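You operate a simulated robot arm through the tools that you are given. There is no shell and no other tool. Be economical: measure what you need, move in short steps, check, and stop when the job is done.

You are at the controls of a simulated two-armed robot. One attempt, no reset.

TASK
On the long table, fold the grey hand towel in half, so that its two long edges meet.

Only the result counts: the job must be done as asked and must still hold three seconds after the hand-in. Knocking over, shifting, dropping, spilling or breaking anything else fails it. Flat cloth is picked up by pressing the open fingertips on it (5 to 10 N) and closing them slowly along it; thin cloth reads only 2 to 8 mm in the jaws.

THE ROBOT
Two 7-joint arms with two-finger parallel grippers on one trunk, on a base that drives. Base frame: it is fixed to the floor where the robot stands at the start and does not move with it; the origin is under the middle of the robot, x ahead of it, y to its left, z up. Readings come in m, rad, newtons and seconds.
The left shoulder is at the start at [0.07, 0.163, 1.095], the right one opposite. Places, roughly: long table [0.6, 0.3, 0.8]. Payload 3.43 kg a hand.
Tool frame (each hand has its own): the origin (TCP) lies between the finger pads and is the grasp point; the fingertips stand 0.034 m ahead of it; z points along the fingers, y is the line along which they close. The gripper opens to 0.128 m. The fingers are 0.024 m wide and 0.012 m thick; the gripper's body (0.048 by 0.13 m) begins 0.096 m behind the TCP.
Orientation is that of the tool frame in the base frame, as a unit quaternion [x, y, z, w]. With the fingers straight down and closing along the base's y, the tool's x points along the base's -x, its y along +y and its z along -z.

THE INTERFACE
- The arms move only by the tool servo_tool. It takes "left_deltas", "right_deltas" or both (then of equal length, played together; a hand with none holds still); each is one flat list of numbers, 6 for each row, row after row: the shift along the tool's x, y, z in units of 300 mm (1.0 is 300 mm), then the turn, a rotation vector about the tool's x, y, z in units of 90 degrees (1.0 is 90 degrees). In form: [dx, dy, dz, ax, ay, az, dx, dy, dz, ax, ay, az, ...]. A call has 1 to 20 rows; each row is the pose to reach, as a shift and turn from the pose commanded when the call began, along the tool's axes at that moment. "left_fingers" and "right_fingers" are, for a hand that has rows, the finger opening in m, from 0 to 0.128, set as the call begins (left out, the last holds). A call with a number of a shift or a turn outside -1 to 1 is refused whole. Rows are played at 5 a second. More than 0.05 m and 0.15 rad between two rows, or a gripper value outside its range, and nothing of the call is played. Where a pose cannot be reached the arm comes as near as it can. A force on the tool above 40 N (or 10 N above the force at the start of the call, whichever is more), or a blocked arm, ends the call early, and 0.2 s more pass. Each finger travels about 0.153 m/s and halts on what it meets, pressing with about 41 N; the grip force reading is that of the motor and also rises with nothing between the fingers. The clock runs only during rows and for 0.2 s after the last one: add rows that repeat a pose to give the fingers time. It gives the time, the measured TCP pose, the force on the tool (base axes), the opening and the grip force at its end, in the units of the frame above (readings bear some noise), with the torque about the TCP (base axes, N m) and any sound that the robot's microphone picked up, and new pictures: "views" is both (left out), scene, wrist or none (wrist: the cameras of the hands that moved).
- Cameras (640 x 400 px; columns grow to the right, rows downward): "scene" is now at [0.1301, 0.0039, 1.3071]; the picture's right is [0.06, -1.00, 0.00], its down [-0.72, -0.05, -0.69] and it looks along [0.69, 0.04, -0.72] (base axes); focal length 268 px, centre (320, 200). "left" rides on the left gripper at [0.076, 0.011, -0.16] in its tool frame; the picture's right is [-0.15, 0.99, 0.00], its down [-0.88, -0.13, -0.46] and it looks along [-0.45, -0.07, 0.89] (tool axes); focal length 234 px, centre (320, 200). "right" rides on the right gripper at [0.076, -0.011, -0.16] in its tool frame; the picture's right is [0.15, 0.99, 0.00], its down [-0.88, 0.13, -0.46] and it looks along [-0.45, 0.07, 0.89] (tool axes); focal length 234 px, centre (320, 200). There is no depth. A picture from a camera that has moved, and an enlarged one, comes with that camera's place and axes in the base frame and with its lens.
- raise_lower(by): slides the trunk up (or, below 0, down) by that many m; the arms and the scene camera ride with it, the base frame stays. It gives what a move gives, with no picture.
- steer(legs): drives the robot by 1 to 6 legs, each [ahead, left, turn to the left] in m, m and rad, along the robot's own axes; the way and the turn of a leg run together, so that a leg with both is an arc; at most 1.5 m and 3.142 rad a leg. The arms and the cameras ride along, it lands a little off, and it stops where it bumps. It gives what a move gives, and a new picture of the scene camera.
- aim_head(pan, tilt): turns the head with the scene camera to pan (to the left, within 1.501 rad either way) and tilt (down, from -0.506 to 1.204), counted from straight ahead of the robot. It gives what a move gives, and a new picture of the scene camera.
- close_up(camera, box): a new picture of the part [left, top, right, bottom] of that camera's present view, enlarged. No time passes.
- finish_job(): hands the job in; it is judged then, once.

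Go step by step. Nothing tells you exact positions but the pictures and the camera data: compare them with the known pose of the tool, close in by small moves and look again before you grip or let go. The budget is 120 turns and 260 pictures, counting those below and the enlarged ones. Unless the task says otherwise, let go and move clear before handing in, and close with one line.

The tools are called by a JSON object that holds its "api" and its "payload". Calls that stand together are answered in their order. servo_tool: Moves the arms, as the interface text tells. Its arguments: {"type":"object","properties":{"left_deltas":{"type":"array","items":{"type":"number"}},"left_fingers":{"type":"number"},"right_deltas":{"type":"array","items":{"type":"number"}},"right_fingers":{"type":"number"},"views":{"type":"string","enum":["both","scene","wrist","none"]}},"required":[]} The other tools are called the same way: raise_lower (by) slides the trunk up or down; steer (legs) drives the base; aim_head (pan, tilt) turns the head that bears the scene camera; close_up (camera, box) takes an enlarged picture of a part of a camera's view; finish_job () hands the job in.

At the start:

```text
clock: 0.0
left_eef_pos: [0.5138, 0.3895, 0.9084]
left_ee_rot: [0.0, 1.0, 0.0, 0.0]
left_ft_force: [-0.1, -0.5, 0.2]
left_wrist_torque: [-0.03, 0.02, 0.01]
left_grip_width: 0.1282
left_finger_force: 0.1
right_eef_pos: [0.6902, -0.0356, 0.9604]
right_ee_rot: [0.001, 1.0, 0.0, 0.0]
right_ft_force: [-0.3, 0.3, 0.2]
right_wrist_torque: [-0.05, 0.0, -0.02]
right_grip_width: 0.1282
right_finger_force: 0.1
trunk travel left (down, up): [-0.575, 0.365]
robot x, y, heading: [0.0007, -0.0044, -0.002]
head pan, tilt: [0.065, 0.803]
```

scene: 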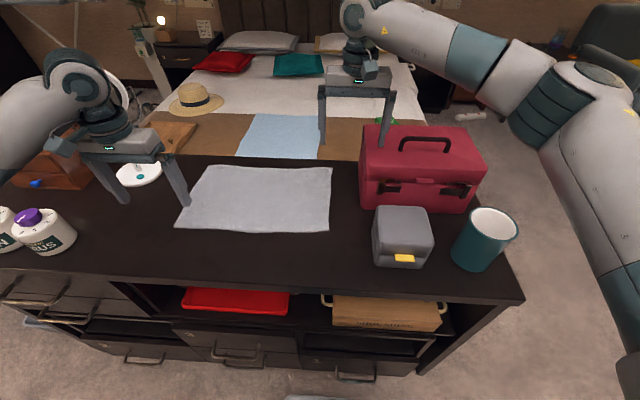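
right: 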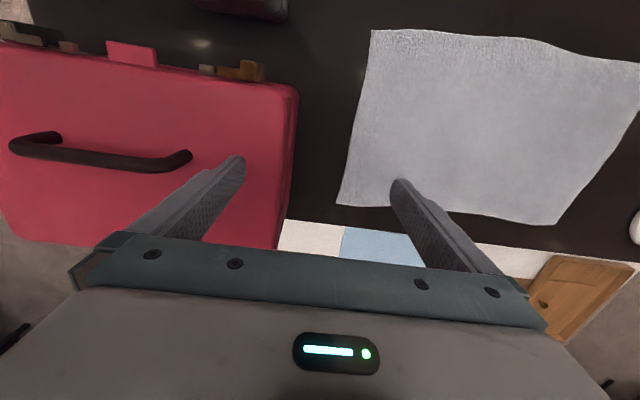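
left: 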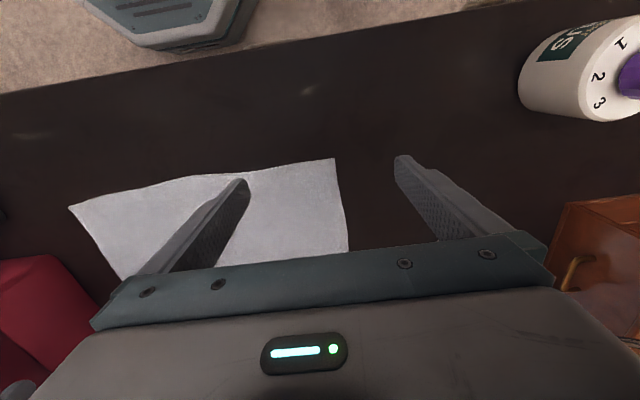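

The towel lies flat with its long edges along y: near edge x≈0.57, far edge x≈0.86, y from about 0.0 to 0.44. I'll lift the left hand up and inward, then drive left so the towel is centred.

{"api": "servo_tool", "payload": {"left_deltas": [0, -0.12, -0.08, 0, 0, 0, 0, -0.24, -0.16, 0, 0, 0, 0, -0.36, -0.2, 0, 0, 0, 0, -0.48, -0.2, 0, 0, 0], "views": "none"}}

{"api": "steer", "payload": {"legs": [[0, 0.22, 0]]}}

```text
clock: 1.0
left_eef_pos: [0.5112, 0.2448, 0.9678]
left_ee_rot: [-0.001, 1.0, 0.0, -0.001]
left_ft_force: [0.2, 0.1, -0.5]
left_wrist_torque: [0.01, 0.02, -0.02]
left_grip_width: 0.1279
left_finger_force: 0.1
right_eef_pos: [0.6901, -0.0374, 0.9601]
right_ee_rot: [0.001, 1.0, 0.001, 0.0]
right_ft_force: [-0.4, -1.0, -0.3]
right_wrist_torque: [0.02, 0.02, 0.01]
right_grip_width: 0.1281
right_finger_force: 0.1
trunk travel left (down, up): [-0.575, 0.365]
robot x, y, heading: [0.0029, -0.0017, -0.001]
head pan, tilt: [0.065, 0.803]
```

```text
clock: 2.7
left_eef_pos: [0.5115, 0.4739, 0.9678]
left_ee_rot: [0.001, 1.0, 0.0, 0.0]
left_ft_force: [0.1, 0.0, -1.4]
left_wrist_torque: [-0.05, -0.01, -0.01]
left_grip_width: 0.128
left_finger_force: 0.1
right_eef_pos: [0.688, 0.1903, 0.9607]
right_ee_rot: [0.001, 1.0, -0.001, 0.001]
right_ft_force: [0.5, -0.2, -0.4]
right_wrist_torque: [0.01, 0.0, -0.02]
right_grip_width: 0.1278
right_finger_force: 0.1
trunk travel left (down, up): [-0.575, 0.365]
robot x, y, heading: [0.0036, 0.2241, -0.0]
head pan, tilt: [0.065, 0.803]
camera scene: at [0.1303, 0.2308, 1.3071], right [0.06, -1.0, 0.0], down [-0.72, -0.04, -0.69], along [0.69, 0.04, -0.72], focal length 268 px, centre (320, 200)
```

scene: 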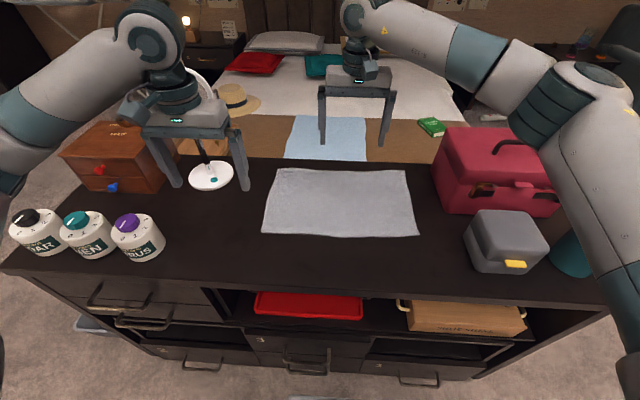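

The towel is now centred ahead (y about -0.01 to 0.42, x about 0.57 to 0.855). I'll bring both hands over the near-edge corners at a safe height and look.

{"api": "servo_tool", "payload": {"right_deltas": [0.057, -0.086, 0.073, 0, 0, 0, 0.114, -0.172, 0.146, 0, 0, 0, 0.171, -0.258, 0.219, 0, 0, 0, 0.228, -0.344, 0.292, 0, 0, 0, 0.285, -0.43, 0.365, 0, 0, 0, 0.343, -0.517, 0.437, 0, 0, 0], "left_deltas": [-0.041, -0.058, 0.077, 0, 0, 0, -0.082, -0.116, 0.154, 0, 0, 0, -0.123, -0.174, 0.231, 0, 0, 0, -0.164, -0.232, 0.308, 0, 0, 0, -0.205, -0.29, 0.385, 0, 0, 0, -0.245, -0.347, 0.46, 0, 0, 0], "right_fingers": 0.05, "left_fingers": 0.05}}

```text
clock: 4.1
left_eef_pos: [0.5857, 0.3661, 0.8265]
left_ee_rot: [0.001, 1.0, 0.001, -0.001]
left_ft_force: [-0.1, -0.6, 0.9]
left_wrist_torque: [0.01, -0.02, -0.03]
left_grip_width: 0.0499
left_finger_force: 0.1
right_eef_pos: [0.5865, 0.0324, 0.8335]
right_ee_rot: [0.002, 1.0, 0.0, 0.0]
right_ft_force: [1.4, 0.0, -0.1]
right_wrist_torque: [0.02, 0.02, -0.01]
right_grip_width: 0.05
right_finger_force: 0.1
trunk travel left (down, up): [-0.575, 0.365]
robot x, y, heading: [-0.0003, 0.2264, 0.002]
head pan, tilt: [0.065, 0.803]
camera scene: at [0.1306, 0.2284, 1.3072], right [0.06, -1.0, 0.0], down [-0.72, -0.04, -0.69], along [0.69, 0.04, -0.72], focal length 268 px, centre (320, 200)
camera right: at [0.5095, 0.0211, 0.992], right [-0.14, 0.99, 0.0], down [0.88, 0.13, 0.46], along [0.45, 0.07, -0.89], focal length 234 px, centre (320, 200)
camera left: at [0.5103, 0.3766, 0.9882], right [0.15, 0.99, 0.0], down [0.88, -0.13, 0.46], along [0.45, -0.07, -0.89], focal length 234 px, centre (320, 200)
```

scene: 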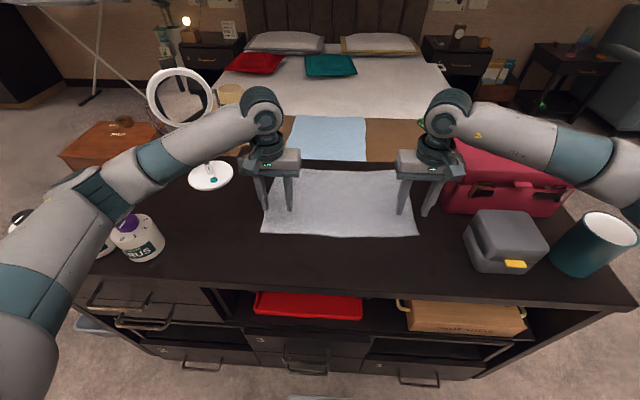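
right: 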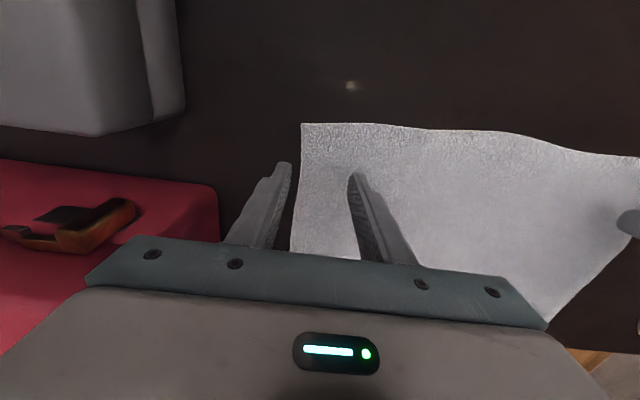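
left: 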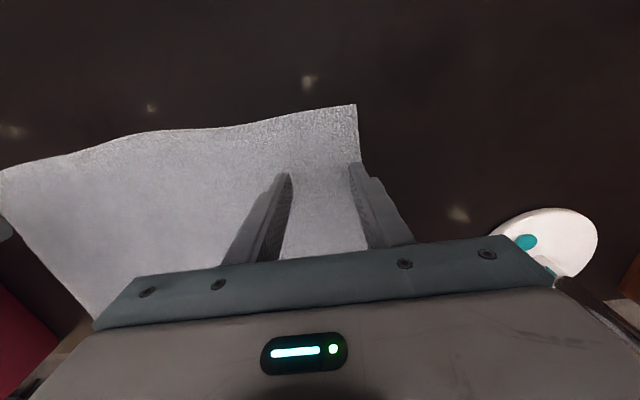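

The wrist views put the near edge at x≈0.54–0.555 and suggest the surface is a little higher, near z≈0.74. I'll shift onto the edge and lower to just above it.

{"api": "servo_tool", "payload": {"right_deltas": [0.078, 0.06, 0.05, 0, 0, 0, 0.078, 0.06, 0.145, 0, 0, 0, 0.078, 0.06, 0.145, 0, 0, 0], "left_deltas": [0.117, -0.037, 0.05, 0, 0, 0, 0.117, -0.037, 0.122, 0, 0, 0, 0.117, -0.037, 0.122, 0, 0, 0], "right_fingers": 0.046, "left_fingers": 0.046}}

```text
clock: 4.9
left_eef_pos: [0.547, 0.3563, 0.7974]
left_ee_rot: [0.001, 1.0, -0.001, 0.004]
left_ft_force: [5.8, 2.3, 29.2]
left_wrist_torque: [0.14, -0.21, -0.03]
left_grip_width: 0.0459
left_finger_force: 0.2
right_eef_pos: [0.5629, 0.0512, 0.7975]
right_ee_rot: [0.002, 1.0, 0.001, 0.005]
right_ft_force: [4.9, -4.2, 34.9]
right_wrist_torque: [-0.3, -0.14, 0.01]
right_grip_width: 0.0458
right_finger_force: 0.1
trunk travel left (down, up): [-0.575, 0.365]
robot x, y, heading: [-0.0015, 0.2227, -0.0]
head pan, tilt: [0.065, 0.803]
camera scene: at [0.1252, 0.2302, 1.3088], right [0.06, -1.0, 0.0], down [-0.72, -0.04, -0.7], along [0.7, 0.04, -0.72], focal length 268 px, centre (320, 200)
camera right: at [0.4847, 0.0417, 0.9548], right [-0.14, 0.99, 0.0], down [0.88, 0.13, 0.47], along [0.46, 0.07, -0.89], focal length 234 px, centre (320, 200)
camera left: at [0.4699, 0.3678, 0.956], right [0.15, 0.99, 0.0], down [0.88, -0.13, 0.46], along [0.46, -0.07, -0.89], focal length 234 px, centre (320, 200)
```

scene: 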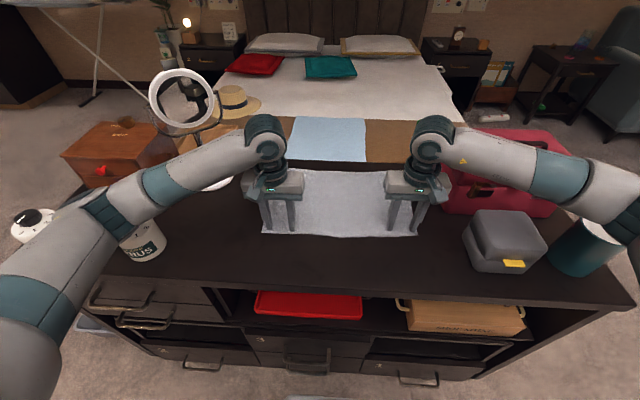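
right: 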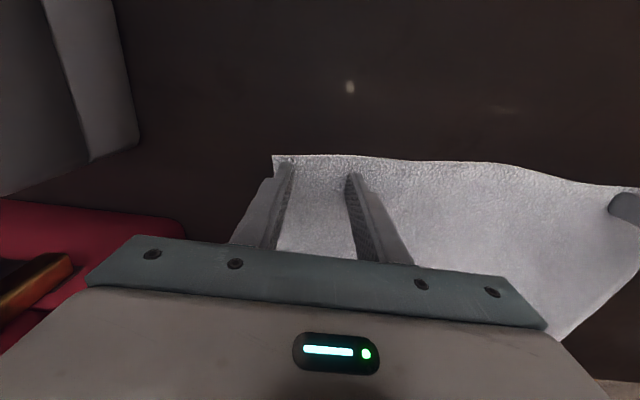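
left: 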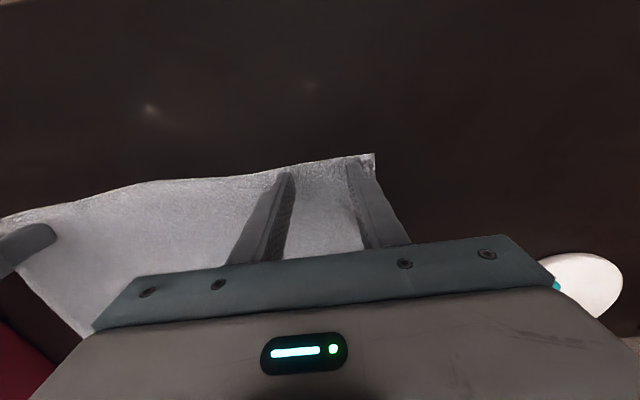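

Both hands are in contact (surface ≈0.763) but pressing too hard, about 30 N. I'll ease up to 5–10 N.

{"api": "servo_tool", "payload": {"right_deltas": [0, 0, -0.018, 0, 0, 0, 0, 0, -0.018, 0, 0, 0], "left_deltas": [0, 0, -0.016, 0, 0, 0, 0, 0, -0.016, 0, 0, 0], "views": "none"}}

```text
clock: 5.5
left_eef_pos: [0.546, 0.3576, 0.7981]
left_ee_rot: [0.002, 1.0, 0.0, 0.0]
left_ft_force: [0.3, -1.5, 5.5]
left_wrist_torque: [-0.1, 0.02, 0.01]
left_grip_width: 0.0459
left_finger_force: 0.1
right_eef_pos: [0.5619, 0.0521, 0.7968]
right_ee_rot: [0.003, 1.0, -0.001, 0.003]
right_ft_force: [8.0, -5.6, 42.7]
right_wrist_torque: [-0.31, -0.27, 0.04]
right_grip_width: 0.0457
right_finger_force: 0.1
trunk travel left (down, up): [-0.575, 0.365]
robot x, y, heading: [0.0003, 0.2261, -0.007]
head pan, tilt: [0.065, 0.803]
```

The left is at 5.5 N; the right still reads 43 N, so I'll raise the right a bit.

{"api": "servo_tool", "payload": {"right_deltas": [0, 0, -0.018, 0, 0, 0, 0, 0, -0.018, 0, 0, 0], "views": "none"}}

```text
clock: 6.1
left_eef_pos: [0.5478, 0.3586, 0.7972]
left_ee_rot: [0.001, 1.0, 0.001, 0.0]
left_ft_force: [-1.8, -0.6, 9.5]
left_wrist_torque: [-0.01, 0.1, 0.01]
left_grip_width: 0.046
left_finger_force: 0.0
right_eef_pos: [0.5594, 0.0528, 0.7966]
right_ee_rot: [0.001, 1.0, 0.001, -0.001]
right_ft_force: [2.5, 1.0, 11.2]
right_wrist_torque: [0.02, -0.11, 0.01]
right_grip_width: 0.0458
right_finger_force: 0.1
trunk travel left (down, up): [-0.575, 0.365]
robot x, y, heading: [-0.0019, 0.2246, -0.0]
head pan, tilt: [0.065, 0.803]
```

Both are within about 10 N. I'll close the fingers slowly in steps.

{"api": "servo_tool", "payload": {"right_deltas": [0, 0, 0, 0, 0, 0], "left_deltas": [0, 0, 0, 0, 0, 0], "right_fingers": 0.038, "left_fingers": 0.038, "views": "none"}}

{"api": "servo_tool", "payload": {"right_deltas": [0, 0, 0, 0, 0, 0], "left_deltas": [0, 0, 0, 0, 0, 0], "right_fingers": 0.03, "left_fingers": 0.03, "views": "wrist"}}

```text
clock: 6.5
left_eef_pos: [0.548, 0.3582, 0.7971]
left_ee_rot: [0.001, 1.0, 0.0, 0.0]
left_ft_force: [-0.3, -0.9, 6.8]
left_wrist_torque: [-0.01, 0.0, 0.02]
left_grip_width: 0.0377
left_finger_force: 0.1
right_eef_pos: [0.5593, 0.0536, 0.7975]
right_ee_rot: [0.001, 1.0, 0.001, 0.0]
right_ft_force: [-1.2, 1.5, 6.1]
right_wrist_torque: [0.09, 0.06, 0.04]
right_grip_width: 0.0384
right_finger_force: 0.2
trunk travel left (down, up): [-0.575, 0.365]
robot x, y, heading: [-0.0004, 0.2249, -0.009]
head pan, tilt: [0.065, 0.803]
```

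```text
clock: 6.9
left_eef_pos: [0.5485, 0.3584, 0.7965]
left_ee_rot: [0.001, 1.0, 0.0, 0.0]
left_ft_force: [-0.2, -1.2, 7.2]
left_wrist_torque: [-0.02, 0.04, 0.0]
left_grip_width: 0.0297
left_finger_force: 0.0
right_eef_pos: [0.5602, 0.0527, 0.7986]
right_ee_rot: [0.002, 1.0, 0.0, 0.0]
right_ft_force: [-0.8, 0.0, 3.8]
right_wrist_torque: [0.02, 0.04, 0.02]
right_grip_width: 0.03
right_finger_force: 0.1
trunk travel left (down, up): [-0.575, 0.365]
robot x, y, heading: [-0.0019, 0.2272, -0.0]
head pan, tilt: [0.065, 0.803]
camera right: at [0.4846, 0.0424, 0.957], right [-0.14, 0.99, 0.0], down [0.88, 0.13, 0.46], along [0.45, 0.06, -0.89], focal length 234 px, centre (320, 200)
camera left: at [0.4728, 0.3684, 0.9574], right [0.15, 0.99, 0.0], down [0.88, -0.13, 0.46], along [0.45, -0.07, -0.89], focal length 234 px, centre (320, 200)
```

right: 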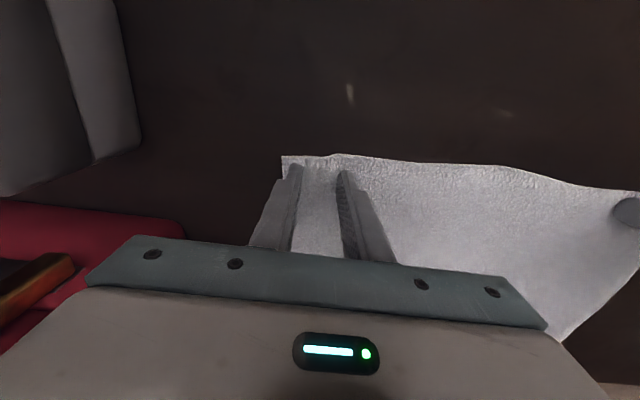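
left: 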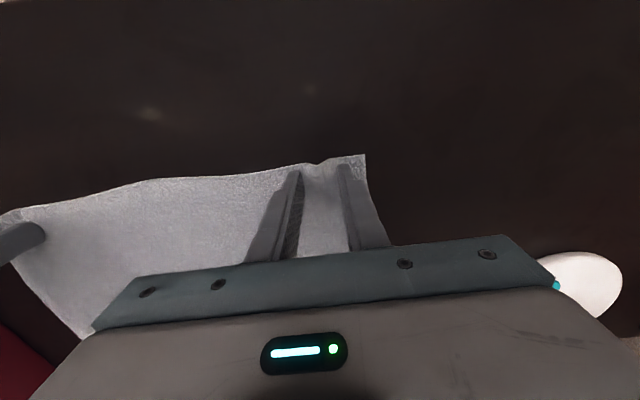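

The cloth is gathering between the fingers on both hands. I'll press the right a hair more and keep closing.

{"api": "servo_tool", "payload": {"right_deltas": [0, 0, 0.003, 0, 0, 0], "left_deltas": [0, 0, 0, 0, 0, 0], "right_fingers": 0.022, "left_fingers": 0.022, "views": "none"}}

{"api": "servo_tool", "payload": {"right_deltas": [0, 0, 0, 0, 0, 0], "left_deltas": [0, 0, 0, 0, 0, 0], "right_fingers": 0.014, "left_fingers": 0.014, "views": "none"}}

{"api": "servo_tool", "payload": {"right_deltas": [0, 0, 0, 0, 0, 0], "left_deltas": [0, 0, 0, 0, 0, 0], "right_fingers": 0.007, "left_fingers": 0.007, "views": "none"}}

{"api": "servo_tool", "payload": {"right_deltas": [0, 0, 0, 0, 0, 0, 0, 0, 0, 0, 0, 0], "left_deltas": [0, 0, 0, 0, 0, 0, 0, 0, 0, 0, 0, 0], "right_fingers": 0.0, "left_fingers": 0.0, "views": "wrist"}}

```text
clock: 7.3
left_eef_pos: [0.5486, 0.3578, 0.7976]
left_ee_rot: [0.001, 1.0, 0.0, 0.001]
left_ft_force: [-0.7, -1.6, 5.7]
left_wrist_torque: [-0.05, -0.04, -0.01]
left_grip_width: 0.0216
left_finger_force: 0.0
right_eef_pos: [0.5608, 0.0521, 0.797]
right_ee_rot: [0.001, 1.0, 0.0, 0.001]
right_ft_force: [-0.7, 0.8, 6.7]
right_wrist_torque: [0.0, -0.02, 0.0]
right_grip_width: 0.0216
right_finger_force: 0.1
trunk travel left (down, up): [-0.575, 0.365]
robot x, y, heading: [0.0039, 0.2263, 0.002]
head pan, tilt: [0.065, 0.803]
```

```text
clock: 7.7
left_eef_pos: [0.5485, 0.3582, 0.7981]
left_ee_rot: [0.0, 1.0, -0.001, 0.001]
left_ft_force: [0.0, -3.9, 5.6]
left_wrist_torque: [-0.17, 0.0, -0.04]
left_grip_width: 0.0146
left_finger_force: 2.6
right_eef_pos: [0.5604, 0.0522, 0.7971]
right_ee_rot: [0.001, 1.0, 0.0, 0.001]
right_ft_force: [-0.5, 3.4, 8.9]
right_wrist_torque: [0.13, 0.01, 0.02]
right_grip_width: 0.0106
right_finger_force: 4.5
trunk travel left (down, up): [-0.575, 0.365]
robot x, y, heading: [-0.0033, 0.2265, -0.003]
head pan, tilt: [0.065, 0.803]
```

```text
clock: 8.1
left_eef_pos: [0.5478, 0.3578, 0.7976]
left_ee_rot: [0.001, 1.0, 0.0, 0.001]
left_ft_force: [-0.1, -5.1, 5.5]
left_wrist_torque: [-0.23, -0.06, -0.03]
left_grip_width: 0.0113
left_finger_force: 3.7
right_eef_pos: [0.5611, 0.0529, 0.7963]
right_ee_rot: [0.001, 1.0, 0.0, 0.001]
right_ft_force: [-0.6, 6.3, 9.4]
right_wrist_torque: [0.25, 0.02, 0.01]
right_grip_width: 0.0104
right_finger_force: 2.8
trunk travel left (down, up): [-0.575, 0.365]
robot x, y, heading: [0.002, 0.2255, -0.001]
head pan, tilt: [0.065, 0.803]
```

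```text
clock: 8.7
left_eef_pos: [0.5476, 0.3584, 0.7967]
left_ee_rot: [0.001, 1.0, -0.001, 0.0]
left_ft_force: [1.0, -14.1, 3.7]
left_wrist_torque: [-0.5, -0.05, -0.03]
left_grip_width: 0.0043
left_finger_force: 38.3
right_eef_pos: [0.5602, 0.0526, 0.7974]
right_ee_rot: [0.001, 1.0, 0.0, 0.001]
right_ft_force: [-0.5, 14.8, 10.6]
right_wrist_torque: [0.44, 0.0, 0.0]
right_grip_width: 0.004
right_finger_force: 38.6
trunk travel left (down, up): [-0.575, 0.365]
robot x, y, heading: [-0.0036, 0.2267, -0.005]
head pan, tilt: [0.065, 0.803]
camera right: at [0.4842, 0.0423, 0.9562], right [-0.14, 0.99, 0.0], down [0.88, 0.13, 0.46], along [0.45, 0.07, -0.89], focal length 234 px, centre (320, 200)
camera left: at [0.4725, 0.3682, 0.9576], right [0.15, 0.99, 0.0], down [0.88, -0.13, 0.46], along [0.45, -0.07, -0.89], focal length 234 px, centre (320, 200)
```

right: 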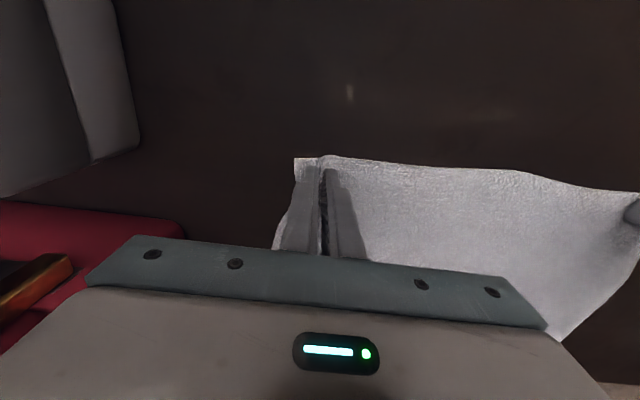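
left: 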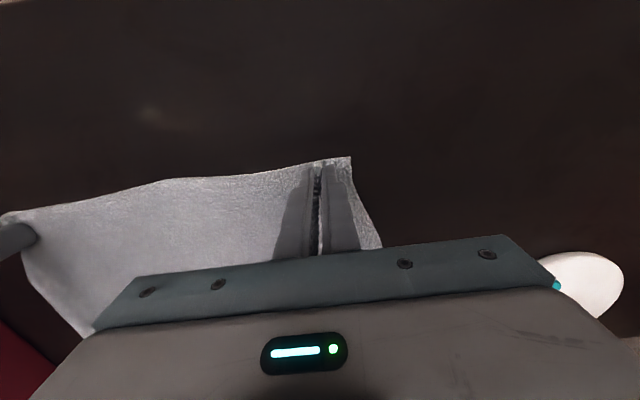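

Both jaws read 4 mm, so the cloth is gripped and taut between the hands. I'll ease the hands slightly inward, lift 6 cm, and check.

{"api": "servo_tool", "payload": {"right_deltas": [0, 0.008, -0.05, 0, 0, 0, -0.02, 0.008, -0.1, 0, 0, 0, -0.04, 0.008, -0.15, 0, 0, 0, -0.06, 0.008, -0.2, 0, 0, 0], "left_deltas": [0, -0.008, -0.05, 0, 0, 0, -0.02, -0.008, -0.1, 0, 0, 0, -0.04, -0.008, -0.15, 0, 0, 0, -0.06, -0.008, -0.2, 0, 0, 0]}}

```text
clock: 9.7
left_eef_pos: [0.567, 0.3569, 0.8566]
left_ee_rot: [0.001, 1.0, 0.001, -0.001]
left_ft_force: [0.1, -10.0, -0.5]
left_wrist_torque: [-0.42, 0.0, 0.01]
left_grip_width: 0.0045
left_finger_force: 39.2
right_eef_pos: [0.5807, 0.0532, 0.8564]
right_ee_rot: [0.001, 1.0, 0.0, 0.0]
right_ft_force: [-0.3, 11.0, -1.2]
right_wrist_torque: [0.32, 0.01, -0.03]
right_grip_width: 0.0039
right_finger_force: 38.4
trunk travel left (down, up): [-0.575, 0.365]
robot x, y, heading: [-0.0007, 0.2254, -0.001]
head pan, tilt: [0.065, 0.803]
camera scene: at [0.1302, 0.2302, 1.3071], right [0.06, -1.0, 0.0], down [-0.72, -0.04, -0.69], along [0.69, 0.04, -0.72], focal length 268 px, centre (320, 200)
camera right: at [0.505, 0.0436, 1.0161], right [-0.14, 0.99, 0.0], down [0.88, 0.13, 0.46], along [0.45, 0.07, -0.89], focal length 234 px, centre (320, 200)
camera left: at [0.4922, 0.3669, 1.0167], right [0.15, 0.99, 0.0], down [0.88, -0.13, 0.46], along [0.45, -0.07, -0.89], focal length 234 px, centre (320, 200)
```

scene: 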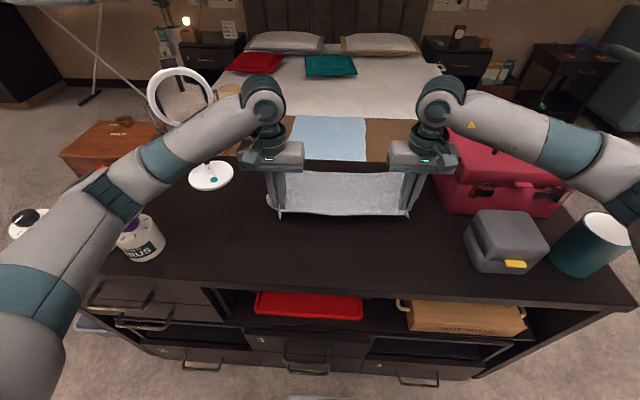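
right: 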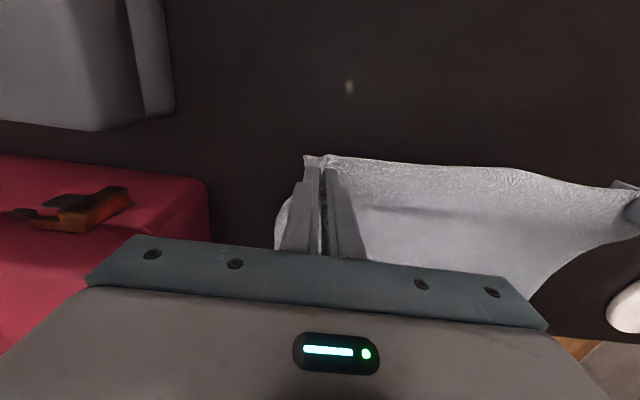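
left: 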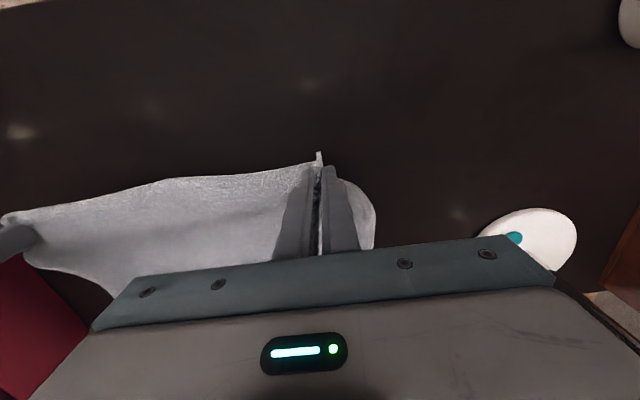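

Both corners lifted securely. However, with vertical fingers the near edge would arrive curled the wrong way at the far side; folding the far edge toward me lets the hands pitch naturally with the cloth. I'll lay this edge back exactly where it was and spread it.

{"api": "servo_tool", "payload": {"right_deltas": [0.02, 0, 0.05, 0, 0, 0, 0.04, 0, 0.1, 0, 0, 0, 0.06, 0, 0.15, 0, 0, 0, 0.06, -0.008, 0.198, 0, 0, 0, 0.06, -0.008, 0.198, 0, 0, 0], "left_deltas": [0.02, 0, 0.05, 0, 0, 0, 0.04, 0, 0.1, 0, 0, 0, 0.06, 0, 0.15, 0, 0, 0, 0.06, 0.008, 0.198, 0, 0, 0, 0.06, 0.008, 0.198, 0, 0, 0], "views": "none"}}

{"api": "servo_tool", "payload": {"right_deltas": [0, 0, 0, 0, 0, 0, 0, 0, 0, 0, 0, 0], "left_deltas": [0, 0, 0, 0, 0, 0, 0, 0, 0, 0, 0, 0], "right_fingers": 0.046, "left_fingers": 0.046, "views": "none"}}

{"api": "servo_tool", "payload": {"right_deltas": [0, 0, -0.1, 0, 0, 0, 0, 0, -0.2, 0, 0, 0, 0, 0, -0.3, 0, 0, 0], "left_deltas": [0, 0, -0.1, 0, 0, 0, 0, 0, -0.2, 0, 0, 0, 0, 0, -0.3, 0, 0, 0]}}

```text
clock: 10.9
left_eef_pos: [0.5501, 0.3544, 0.7974]
left_ee_rot: [0.0, 1.0, -0.001, 0.001]
left_ft_force: [0.1, -10.1, 4.8]
left_wrist_torque: [-0.36, 0.04, 0.0]
left_grip_width: 0.0042
left_finger_force: 39.1
right_eef_pos: [0.5612, 0.0536, 0.7967]
right_ee_rot: [0.001, 1.0, 0.001, 0.001]
right_ft_force: [-1.1, 10.0, 8.8]
right_wrist_torque: [0.32, -0.05, 0.05]
right_grip_width: 0.0038
right_finger_force: 38.4
trunk travel left (down, up): [-0.575, 0.365]
robot x, y, heading: [0.0002, 0.2287, -0.002]
head pan, tilt: [0.065, 0.803]
```

```text
clock: 11.5
left_eef_pos: [0.5489, 0.3559, 0.7977]
left_ee_rot: [0.001, 1.0, 0.001, 0.001]
left_ft_force: [0.2, 1.7, 7.1]
left_wrist_torque: [0.12, -0.01, -0.02]
left_grip_width: 0.0441
left_finger_force: 0.1
right_eef_pos: [0.5612, 0.0513, 0.797]
right_ee_rot: [0.002, 1.0, 0.0, 0.001]
right_ft_force: [0.6, -3.1, 9.5]
right_wrist_torque: [-0.05, -0.02, -0.02]
right_grip_width: 0.0425
right_finger_force: 0.1
trunk travel left (down, up): [-0.575, 0.365]
robot x, y, heading: [-0.0013, 0.2237, -0.003]
head pan, tilt: [0.065, 0.803]
```

```text
clock: 12.3
left_eef_pos: [0.5493, 0.3604, 0.8869]
left_ee_rot: [0.001, 1.0, 0.0, 0.0]
left_ft_force: [-0.5, -0.5, -1.1]
left_wrist_torque: [-0.04, 0.0, 0.02]
left_grip_width: 0.0462
left_finger_force: 0.0
right_eef_pos: [0.5645, 0.0526, 0.8858]
right_ee_rot: [0.001, 1.0, 0.0, -0.001]
right_ft_force: [-0.3, 0.3, 0.6]
right_wrist_torque: [-0.01, 0.02, 0.02]
right_grip_width: 0.046
right_finger_force: 0.0
trunk travel left (down, up): [-0.575, 0.365]
robot x, y, heading: [-0.0001, 0.228, -0.001]
head pan, tilt: [0.065, 0.803]
camera scene: at [0.1297, 0.2302, 1.307], right [0.06, -1.0, 0.0], down [-0.72, -0.04, -0.69], along [0.69, 0.04, -0.72], focal length 268 px, centre (320, 200)
camera right: at [0.488, 0.0429, 1.0451], right [-0.14, 0.99, 0.0], down [0.88, 0.13, 0.46], along [0.45, 0.07, -0.89], focal length 234 px, centre (320, 200)
camera left: at [0.4746, 0.3703, 1.0469], right [0.15, 0.99, 0.0], down [0.88, -0.13, 0.46], along [0.45, -0.07, -0.89], focal length 234 px, centre (320, 200)
```

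scene: 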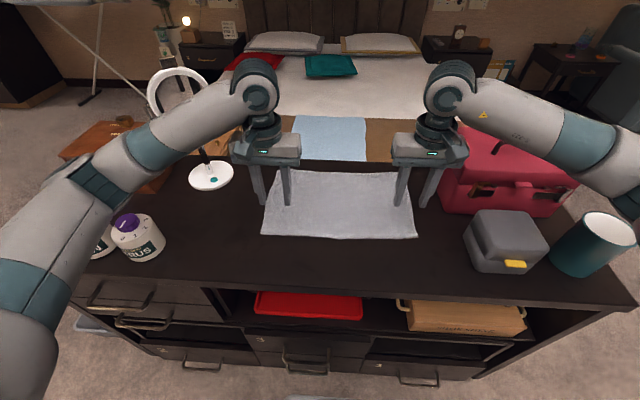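
right: 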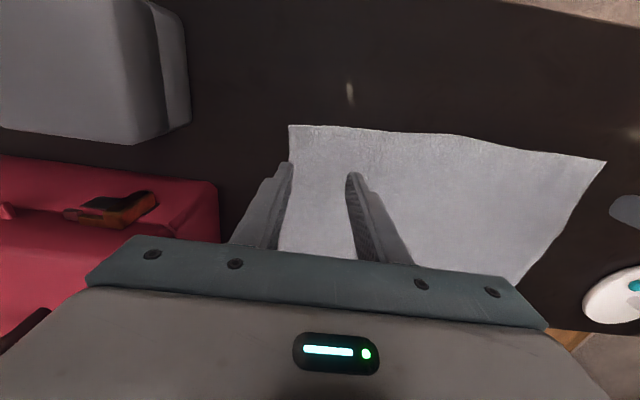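
left: 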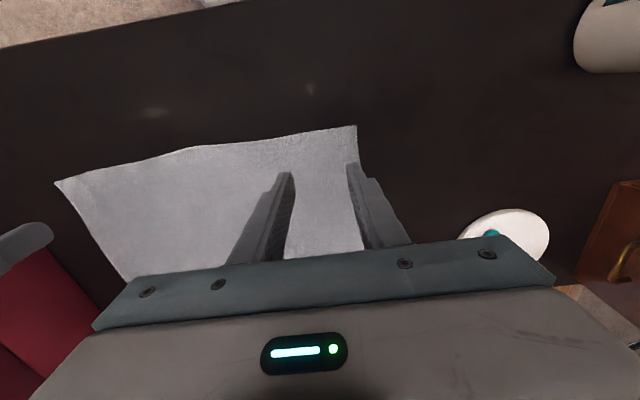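

The towel is flat again. I'll move both hands over the far edge and look there.

{"api": "servo_tool", "payload": {"right_deltas": [-0.12, 0, 0, 0, 0, 0, -0.24, 0, 0, 0, 0, 0, -0.37, 0, 0, 0, 0, 0, -0.49, 0, 0, 0, 0, 0, -0.61, 0, 0.05, 0, 0, 0, -0.735, 0, 0.1, 0, 0, 0], "left_deltas": [-0.13, 0, 0, 0, 0, 0, -0.26, 0, 0, 0, 0, 0, -0.39, 0, 0, 0, 0, 0, -0.52, 0, 0, 0, 0, 0, -0.65, 0, 0.05, 0, 0, 0, -0.785, 0, 0.1, 0, 0, 0]}}

```text
clock: 13.7
left_eef_pos: [0.7903, 0.3579, 0.855]
left_ee_rot: [0.003, 1.0, 0.0, -0.001]
left_ft_force: [0.4, 0.5, -0.2]
left_wrist_torque: [-0.01, 0.04, -0.02]
left_grip_width: 0.046
left_finger_force: 0.0
right_eef_pos: [0.7878, 0.0542, 0.8567]
right_ee_rot: [0.001, 1.0, 0.0, -0.001]
right_ft_force: [0.3, -0.3, -0.4]
right_wrist_torque: [0.01, 0.03, 0.01]
right_grip_width: 0.0461
right_finger_force: 0.1
trunk travel left (down, up): [-0.575, 0.365]
robot x, y, heading: [-0.0005, 0.222, -0.0]
head pan, tilt: [0.065, 0.803]
camera scene: at [0.132, 0.2301, 1.3069], right [0.06, -1.0, 0.0], down [-0.72, -0.04, -0.69], along [0.69, 0.04, -0.72], focal length 268 px, centre (320, 200)
camera right: at [0.7113, 0.0433, 1.0153], right [-0.14, 0.99, 0.0], down [0.88, 0.13, 0.45], along [0.45, 0.07, -0.89], focal length 234 px, centre (320, 200)
camera left: at [0.7153, 0.3674, 1.0159], right [0.15, 0.99, 0.0], down [0.88, -0.13, 0.45], along [0.45, -0.07, -0.89], focal length 234 px, centre (320, 200)
```

scene: 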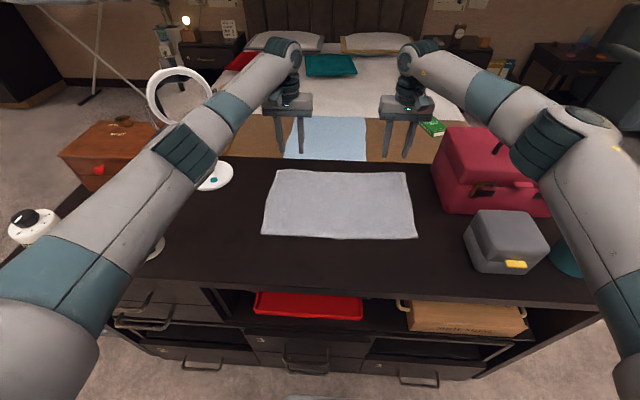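
right: 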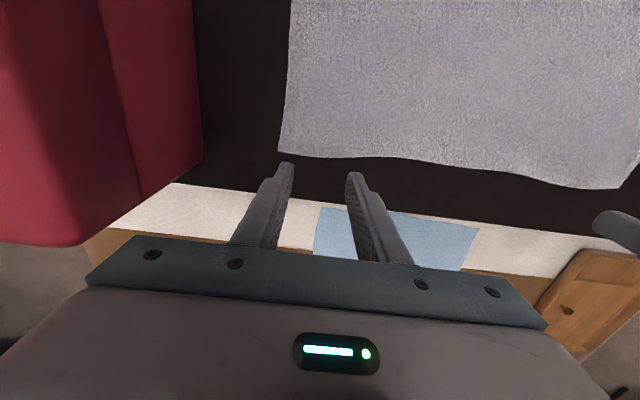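
left: 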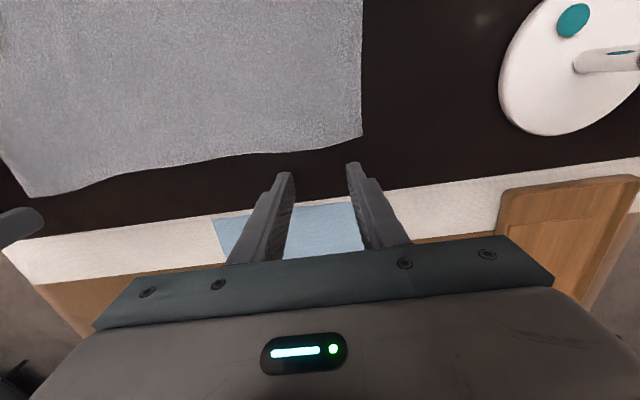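

The far edge is at about x≈0.78. I'll shift both hands to about 1 cm inside it and lower to just above contact.

{"api": "servo_tool", "payload": {"right_deltas": [0.056, 0, 0.06, 0, 0, 0, 0.056, 0, 0.13, 0, 0, 0, 0.056, 0, 0.179, 0, 0, 0], "left_deltas": [0.081, 0, 0.06, 0, 0, 0, 0.081, 0, 0.13, 0, 0, 0, 0.081, 0, 0.173, 0, 0, 0], "views": "wrist"}}

```text
clock: 14.5
left_eef_pos: [0.7638, 0.3565, 0.8034]
left_ee_rot: [0.001, 1.0, 0.0, -0.001]
left_ft_force: [0.6, 0.2, -0.5]
left_wrist_torque: [-0.01, 0.03, 0.0]
left_grip_width: 0.0458
left_finger_force: 0.1
right_eef_pos: [0.766, 0.0518, 0.8032]
right_ee_rot: [0.002, 1.0, 0.0, 0.0]
right_ft_force: [0.1, 0.2, -0.6]
right_wrist_torque: [0.03, 0.0, 0.0]
right_grip_width: 0.0458
right_finger_force: 0.0
trunk travel left (down, up): [-0.575, 0.365]
robot x, y, heading: [-0.0006, 0.2254, -0.008]
head pan, tilt: [0.065, 0.803]
camera right: at [0.6894, 0.042, 0.9613], right [-0.14, 0.99, 0.0], down [0.88, 0.13, 0.46], along [0.45, 0.07, -0.89], focal length 234 px, centre (320, 200)
camera left: at [0.6883, 0.3674, 0.964], right [0.15, 0.99, 0.0], down [0.88, -0.13, 0.45], along [0.45, -0.07, -0.89], focal length 234 px, centre (320, 200)
```

right: 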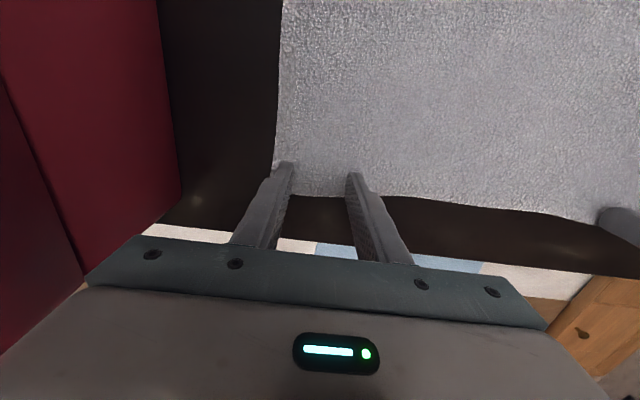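
left: 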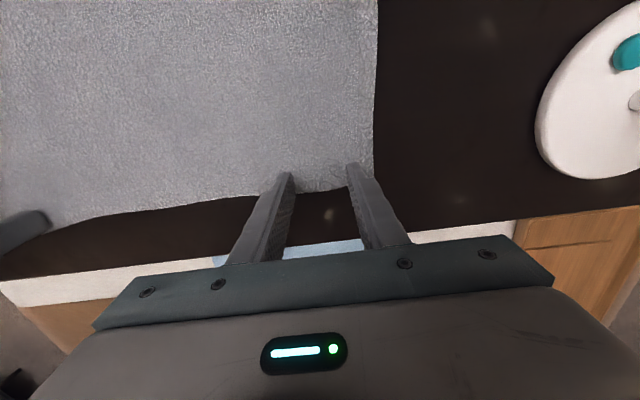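

The hands are inset about 18–20 mm; I'll shift 8 mm outward and press gently.

{"api": "servo_tool", "payload": {"right_deltas": [-0.027, 0, 0, 0, 0, 0, -0.027, 0, 0.021, 0, 0, 0, -0.027, 0, 0.021, 0, 0, 0], "left_deltas": [-0.027, 0, 0, 0, 0, 0, -0.027, 0, 0.021, 0, 0, 0, -0.027, 0, 0.021, 0, 0, 0], "views": "wrist"}}

```text
clock: 15.3
left_eef_pos: [0.77, 0.3569, 0.7984]
left_ee_rot: [0.001, 1.0, 0.0, -0.001]
left_ft_force: [-0.3, -0.8, 0.5]
left_wrist_torque: [0.03, -0.01, -0.02]
left_grip_width: 0.0459
left_finger_force: 0.1
right_eef_pos: [0.7735, 0.0527, 0.7985]
right_ee_rot: [0.001, 1.0, 0.0, 0.0]
right_ft_force: [-0.3, 0.9, 3.6]
right_wrist_torque: [0.02, 0.01, 0.02]
right_grip_width: 0.0457
right_finger_force: 0.0
trunk travel left (down, up): [-0.575, 0.365]
robot x, y, heading: [0.0025, 0.227, -0.004]
head pan, tilt: [0.065, 0.803]
camera right: at [0.6979, 0.0418, 0.9569], right [-0.14, 0.99, 0.0], down [0.88, 0.13, 0.46], along [0.45, 0.07, -0.89], focal length 234 px, centre (320, 200)
camera left: at [0.6948, 0.3671, 0.9586], right [0.15, 0.99, 0.0], down [0.88, -0.13, 0.46], along [0.45, -0.07, -0.89], focal length 234 px, centre (320, 200)
```

right: 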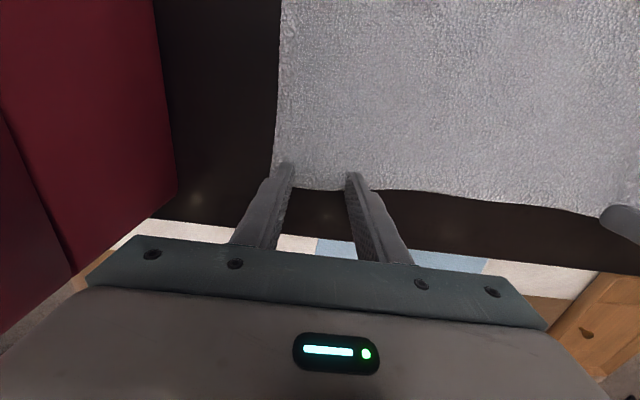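
left: 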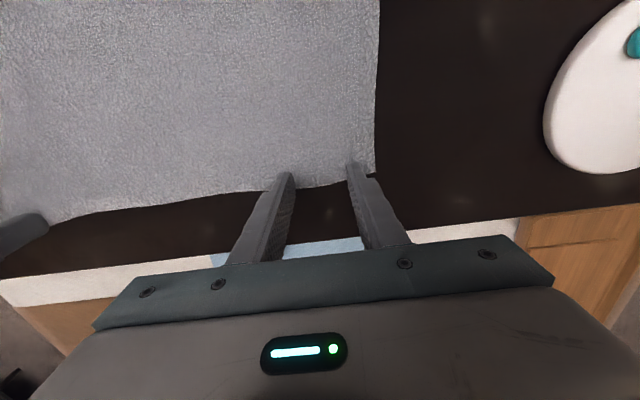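

Inset is about 12 mm now. I'll press slightly more, check the forces, then close gradually.

{"api": "servo_tool", "payload": {"right_deltas": [0, 0, 0.004, 0, 0, 0, 0, 0, 0.004, 0, 0, 0], "left_deltas": [0, 0, 0.007, 0, 0, 0, 0, 0, 0.007, 0, 0, 0], "views": "none"}}

{"api": "servo_tool", "payload": {"right_deltas": [0, 0, 0, 0, 0, 0], "left_deltas": [0, 0, 0, 0, 0, 0], "right_fingers": 0.038, "left_fingers": 0.038, "views": "none"}}

```text
clock: 15.9
left_eef_pos: [0.7702, 0.3563, 0.798]
left_ee_rot: [0.001, 1.0, 0.0, 0.001]
left_ft_force: [1.3, -0.1, 4.1]
left_wrist_torque: [-0.03, -0.01, 0.0]
left_grip_width: 0.0458
left_finger_force: 0.0
right_eef_pos: [0.7738, 0.051, 0.7967]
right_ee_rot: [0.002, 1.0, 0.0, 0.001]
right_ft_force: [2.9, 1.0, 6.6]
right_wrist_torque: [-0.03, -0.06, 0.0]
right_grip_width: 0.0458
right_finger_force: 0.0
trunk travel left (down, up): [-0.575, 0.365]
robot x, y, heading: [0.0015, 0.2264, 0.003]
head pan, tilt: [0.065, 0.803]
```

```text
clock: 16.3
left_eef_pos: [0.7693, 0.3572, 0.7963]
left_ee_rot: [0.001, 1.0, 0.0, 0.001]
left_ft_force: [-0.2, -0.9, 3.6]
left_wrist_torque: [-0.01, -0.01, 0.01]
left_grip_width: 0.0375
left_finger_force: 0.1
right_eef_pos: [0.7726, 0.0523, 0.7974]
right_ee_rot: [0.002, 1.0, 0.0, 0.001]
right_ft_force: [0.2, 1.0, 7.3]
right_wrist_torque: [0.0, -0.02, 0.01]
right_grip_width: 0.0373
right_finger_force: 0.0
trunk travel left (down, up): [-0.575, 0.365]
robot x, y, heading: [-0.0019, 0.2252, -0.004]
head pan, tilt: [0.065, 0.803]
```

The right presses at 7 N; the left needs slightly more. Continuing to close.

{"api": "servo_tool", "payload": {"right_deltas": [0, 0, 0, 0, 0, 0], "left_deltas": [0, 0, 0.004, 0, 0, 0], "right_fingers": 0.034, "left_fingers": 0.034, "views": "none"}}

{"api": "servo_tool", "payload": {"right_deltas": [0, 0, 0, 0, 0, 0], "left_deltas": [0, 0, 0, 0, 0, 0], "right_fingers": 0.027, "left_fingers": 0.027, "views": "none"}}

{"api": "servo_tool", "payload": {"right_deltas": [0, 0, 0, 0, 0, 0], "left_deltas": [0, 0, 0, 0, 0, 0], "right_fingers": 0.02, "left_fingers": 0.02, "views": "wrist"}}

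```text
clock: 16.7
left_eef_pos: [0.7691, 0.3567, 0.7973]
left_ee_rot: [0.001, 1.0, 0.0, 0.001]
left_ft_force: [0.2, -2.3, 6.5]
left_wrist_torque: [-0.07, -0.01, 0.05]
left_grip_width: 0.0333
left_finger_force: 0.0
right_eef_pos: [0.7728, 0.0518, 0.7985]
right_ee_rot: [0.002, 1.0, 0.0, 0.001]
right_ft_force: [1.5, 1.3, 7.2]
right_wrist_torque: [0.02, 0.0, 0.03]
right_grip_width: 0.0333
right_finger_force: 0.1
trunk travel left (down, up): [-0.575, 0.365]
robot x, y, heading: [-0.0006, 0.2281, -0.003]
head pan, tilt: [0.065, 0.803]
```

```text
clock: 17.1
left_eef_pos: [0.769, 0.3584, 0.7966]
left_ee_rot: [0.001, 1.0, 0.0, 0.001]
left_ft_force: [0.7, -1.6, 6.4]
left_wrist_torque: [0.01, 0.03, 0.0]
left_grip_width: 0.0262
left_finger_force: 0.1
right_eef_pos: [0.7725, 0.0518, 0.797]
right_ee_rot: [0.001, 1.0, 0.0, 0.001]
right_ft_force: [-0.4, 1.3, 6.4]
right_wrist_torque: [0.0, -0.01, -0.01]
right_grip_width: 0.0263
right_finger_force: 0.1
trunk travel left (down, up): [-0.575, 0.365]
robot x, y, heading: [0.0015, 0.2265, -0.003]
head pan, tilt: [0.065, 0.803]
```

```text
clock: 17.5
left_eef_pos: [0.7695, 0.3578, 0.7958]
left_ee_rot: [0.001, 1.0, 0.0, 0.001]
left_ft_force: [0.0, -1.9, 6.4]
left_wrist_torque: [-0.06, 0.03, 0.04]
left_grip_width: 0.0199
left_finger_force: 0.0
right_eef_pos: [0.7729, 0.0508, 0.7988]
right_ee_rot: [0.002, 1.0, 0.0, 0.001]
right_ft_force: [-0.6, 1.0, 6.2]
right_wrist_torque: [0.03, 0.04, -0.05]
right_grip_width: 0.0194
right_finger_force: 0.1
trunk travel left (down, up): [-0.575, 0.365]
robot x, y, heading: [0.0027, 0.2278, -0.001]
head pan, tilt: [0.065, 0.803]
camera right: at [0.6966, 0.0416, 0.9564], right [-0.14, 0.99, 0.0], down [0.88, 0.13, 0.46], along [0.45, 0.07, -0.89], focal length 234 px, centre (320, 200)
camera left: at [0.6939, 0.368, 0.9572], right [0.15, 0.99, 0.0], down [0.88, -0.13, 0.46], along [0.45, -0.07, -0.89], focal length 234 px, centre (320, 200)
```

right: 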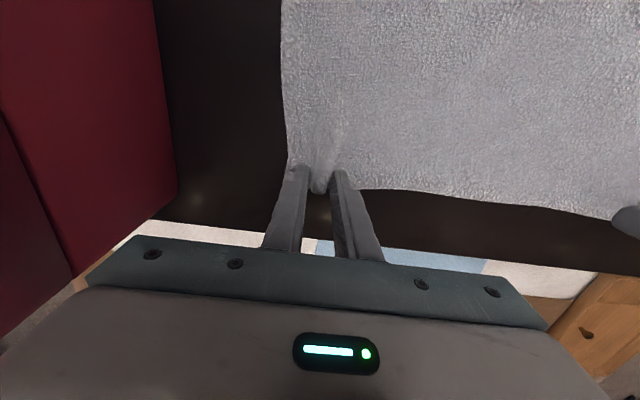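
left: 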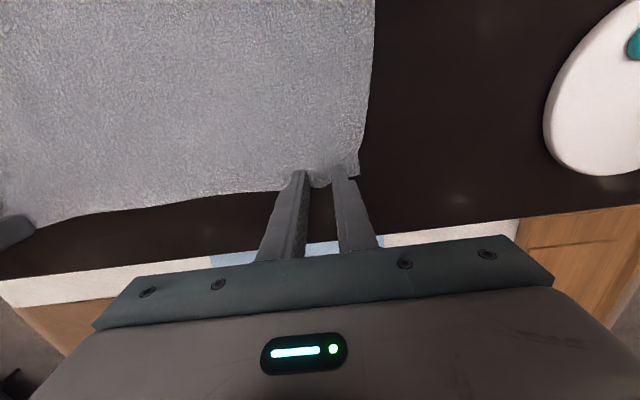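

Nice ridges are forming between both pairs of fingers. Closing the rest.

{"api": "servo_tool", "payload": {"right_deltas": [0, 0, 0, 0, 0, 0], "left_deltas": [0, 0, 0, 0, 0, 0], "right_fingers": 0.013, "left_fingers": 0.013, "views": "none"}}

{"api": "servo_tool", "payload": {"right_deltas": [0, 0, 0, 0, 0, 0], "left_deltas": [0, 0, 0, 0, 0, 0], "right_fingers": 0.007, "left_fingers": 0.007, "views": "none"}}

{"api": "servo_tool", "payload": {"right_deltas": [0, 0, 0, 0, 0, 0, 0, 0, 0, 0, 0, 0], "left_deltas": [0, 0, 0, 0, 0, 0, 0, 0, 0, 0, 0, 0], "right_fingers": 0.0, "left_fingers": 0.0, "views": "wrist"}}

```text
clock: 17.9
left_eef_pos: [0.7687, 0.3574, 0.7961]
left_ee_rot: [0.0, 1.0, 0.0, 0.001]
left_ft_force: [-0.2, -2.7, 6.8]
left_wrist_torque: [-0.1, 0.03, 0.04]
left_grip_width: 0.0134
left_finger_force: 0.5
right_eef_pos: [0.7724, 0.0529, 0.7969]
right_ee_rot: [0.002, 1.0, 0.0, 0.001]
right_ft_force: [0.6, 3.5, 6.9]
right_wrist_torque: [0.06, 0.02, 0.01]
right_grip_width: 0.0138
right_finger_force: 0.3
trunk travel left (down, up): [-0.575, 0.365]
robot x, y, heading: [0.0022, 0.2246, -0.0]
head pan, tilt: [0.065, 0.803]
```

```text
clock: 18.3
left_eef_pos: [0.7686, 0.3582, 0.797]
left_ee_rot: [0.002, 1.0, -0.001, 0.001]
left_ft_force: [0.6, -5.3, 6.5]
left_wrist_torque: [-0.17, 0.05, 0.03]
left_grip_width: 0.0098
left_finger_force: 2.8
right_eef_pos: [0.7724, 0.0525, 0.7977]
right_ee_rot: [0.001, 1.0, 0.001, 0.001]
right_ft_force: [-0.1, 4.2, 5.1]
right_wrist_torque: [0.14, 0.01, -0.05]
right_grip_width: 0.0073
right_finger_force: 24.5
trunk travel left (down, up): [-0.575, 0.365]
robot x, y, heading: [-0.001, 0.2272, -0.003]
head pan, tilt: [0.065, 0.803]
```

```text
clock: 18.9
left_eef_pos: [0.7712, 0.3565, 0.7973]
left_ee_rot: [0.001, 1.0, 0.0, 0.0]
left_ft_force: [-0.3, -8.4, 7.1]
left_wrist_torque: [-0.32, 0.02, 0.03]
left_grip_width: 0.0041
left_finger_force: 38.5
right_eef_pos: [0.7731, 0.0529, 0.7976]
right_ee_rot: [0.001, 1.0, -0.001, 0.001]
right_ft_force: [0.2, 9.0, 5.8]
right_wrist_torque: [0.26, 0.05, -0.03]
right_grip_width: 0.0059
right_finger_force: 40.2
trunk travel left (down, up): [-0.575, 0.365]
robot x, y, heading: [0.0002, 0.2245, -0.004]
head pan, tilt: [0.065, 0.803]
camera right: at [0.6966, 0.042, 0.9564], right [-0.14, 0.99, 0.0], down [0.88, 0.13, 0.46], along [0.45, 0.07, -0.89], focal length 234 px, centre (320, 200)
camera left: at [0.6939, 0.3677, 0.9571], right [0.15, 0.99, 0.0], down [0.88, -0.13, 0.46], along [0.45, -0.07, -0.89], focal length 234 px, centre (320, 200)
```

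right: 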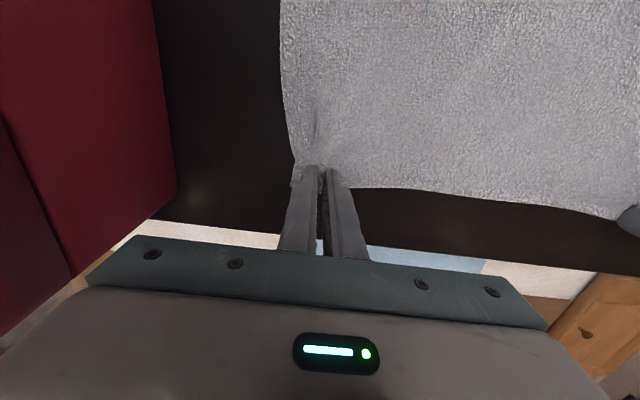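
left: 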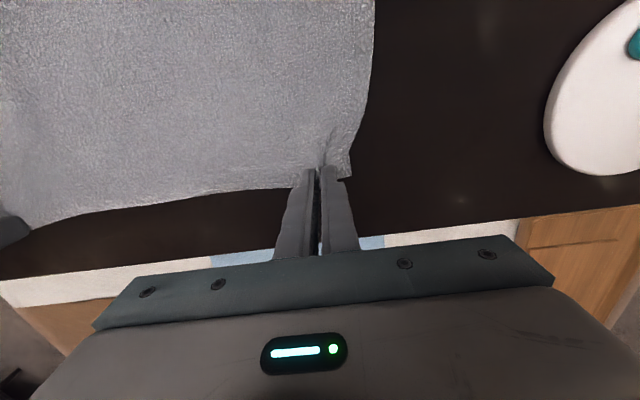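

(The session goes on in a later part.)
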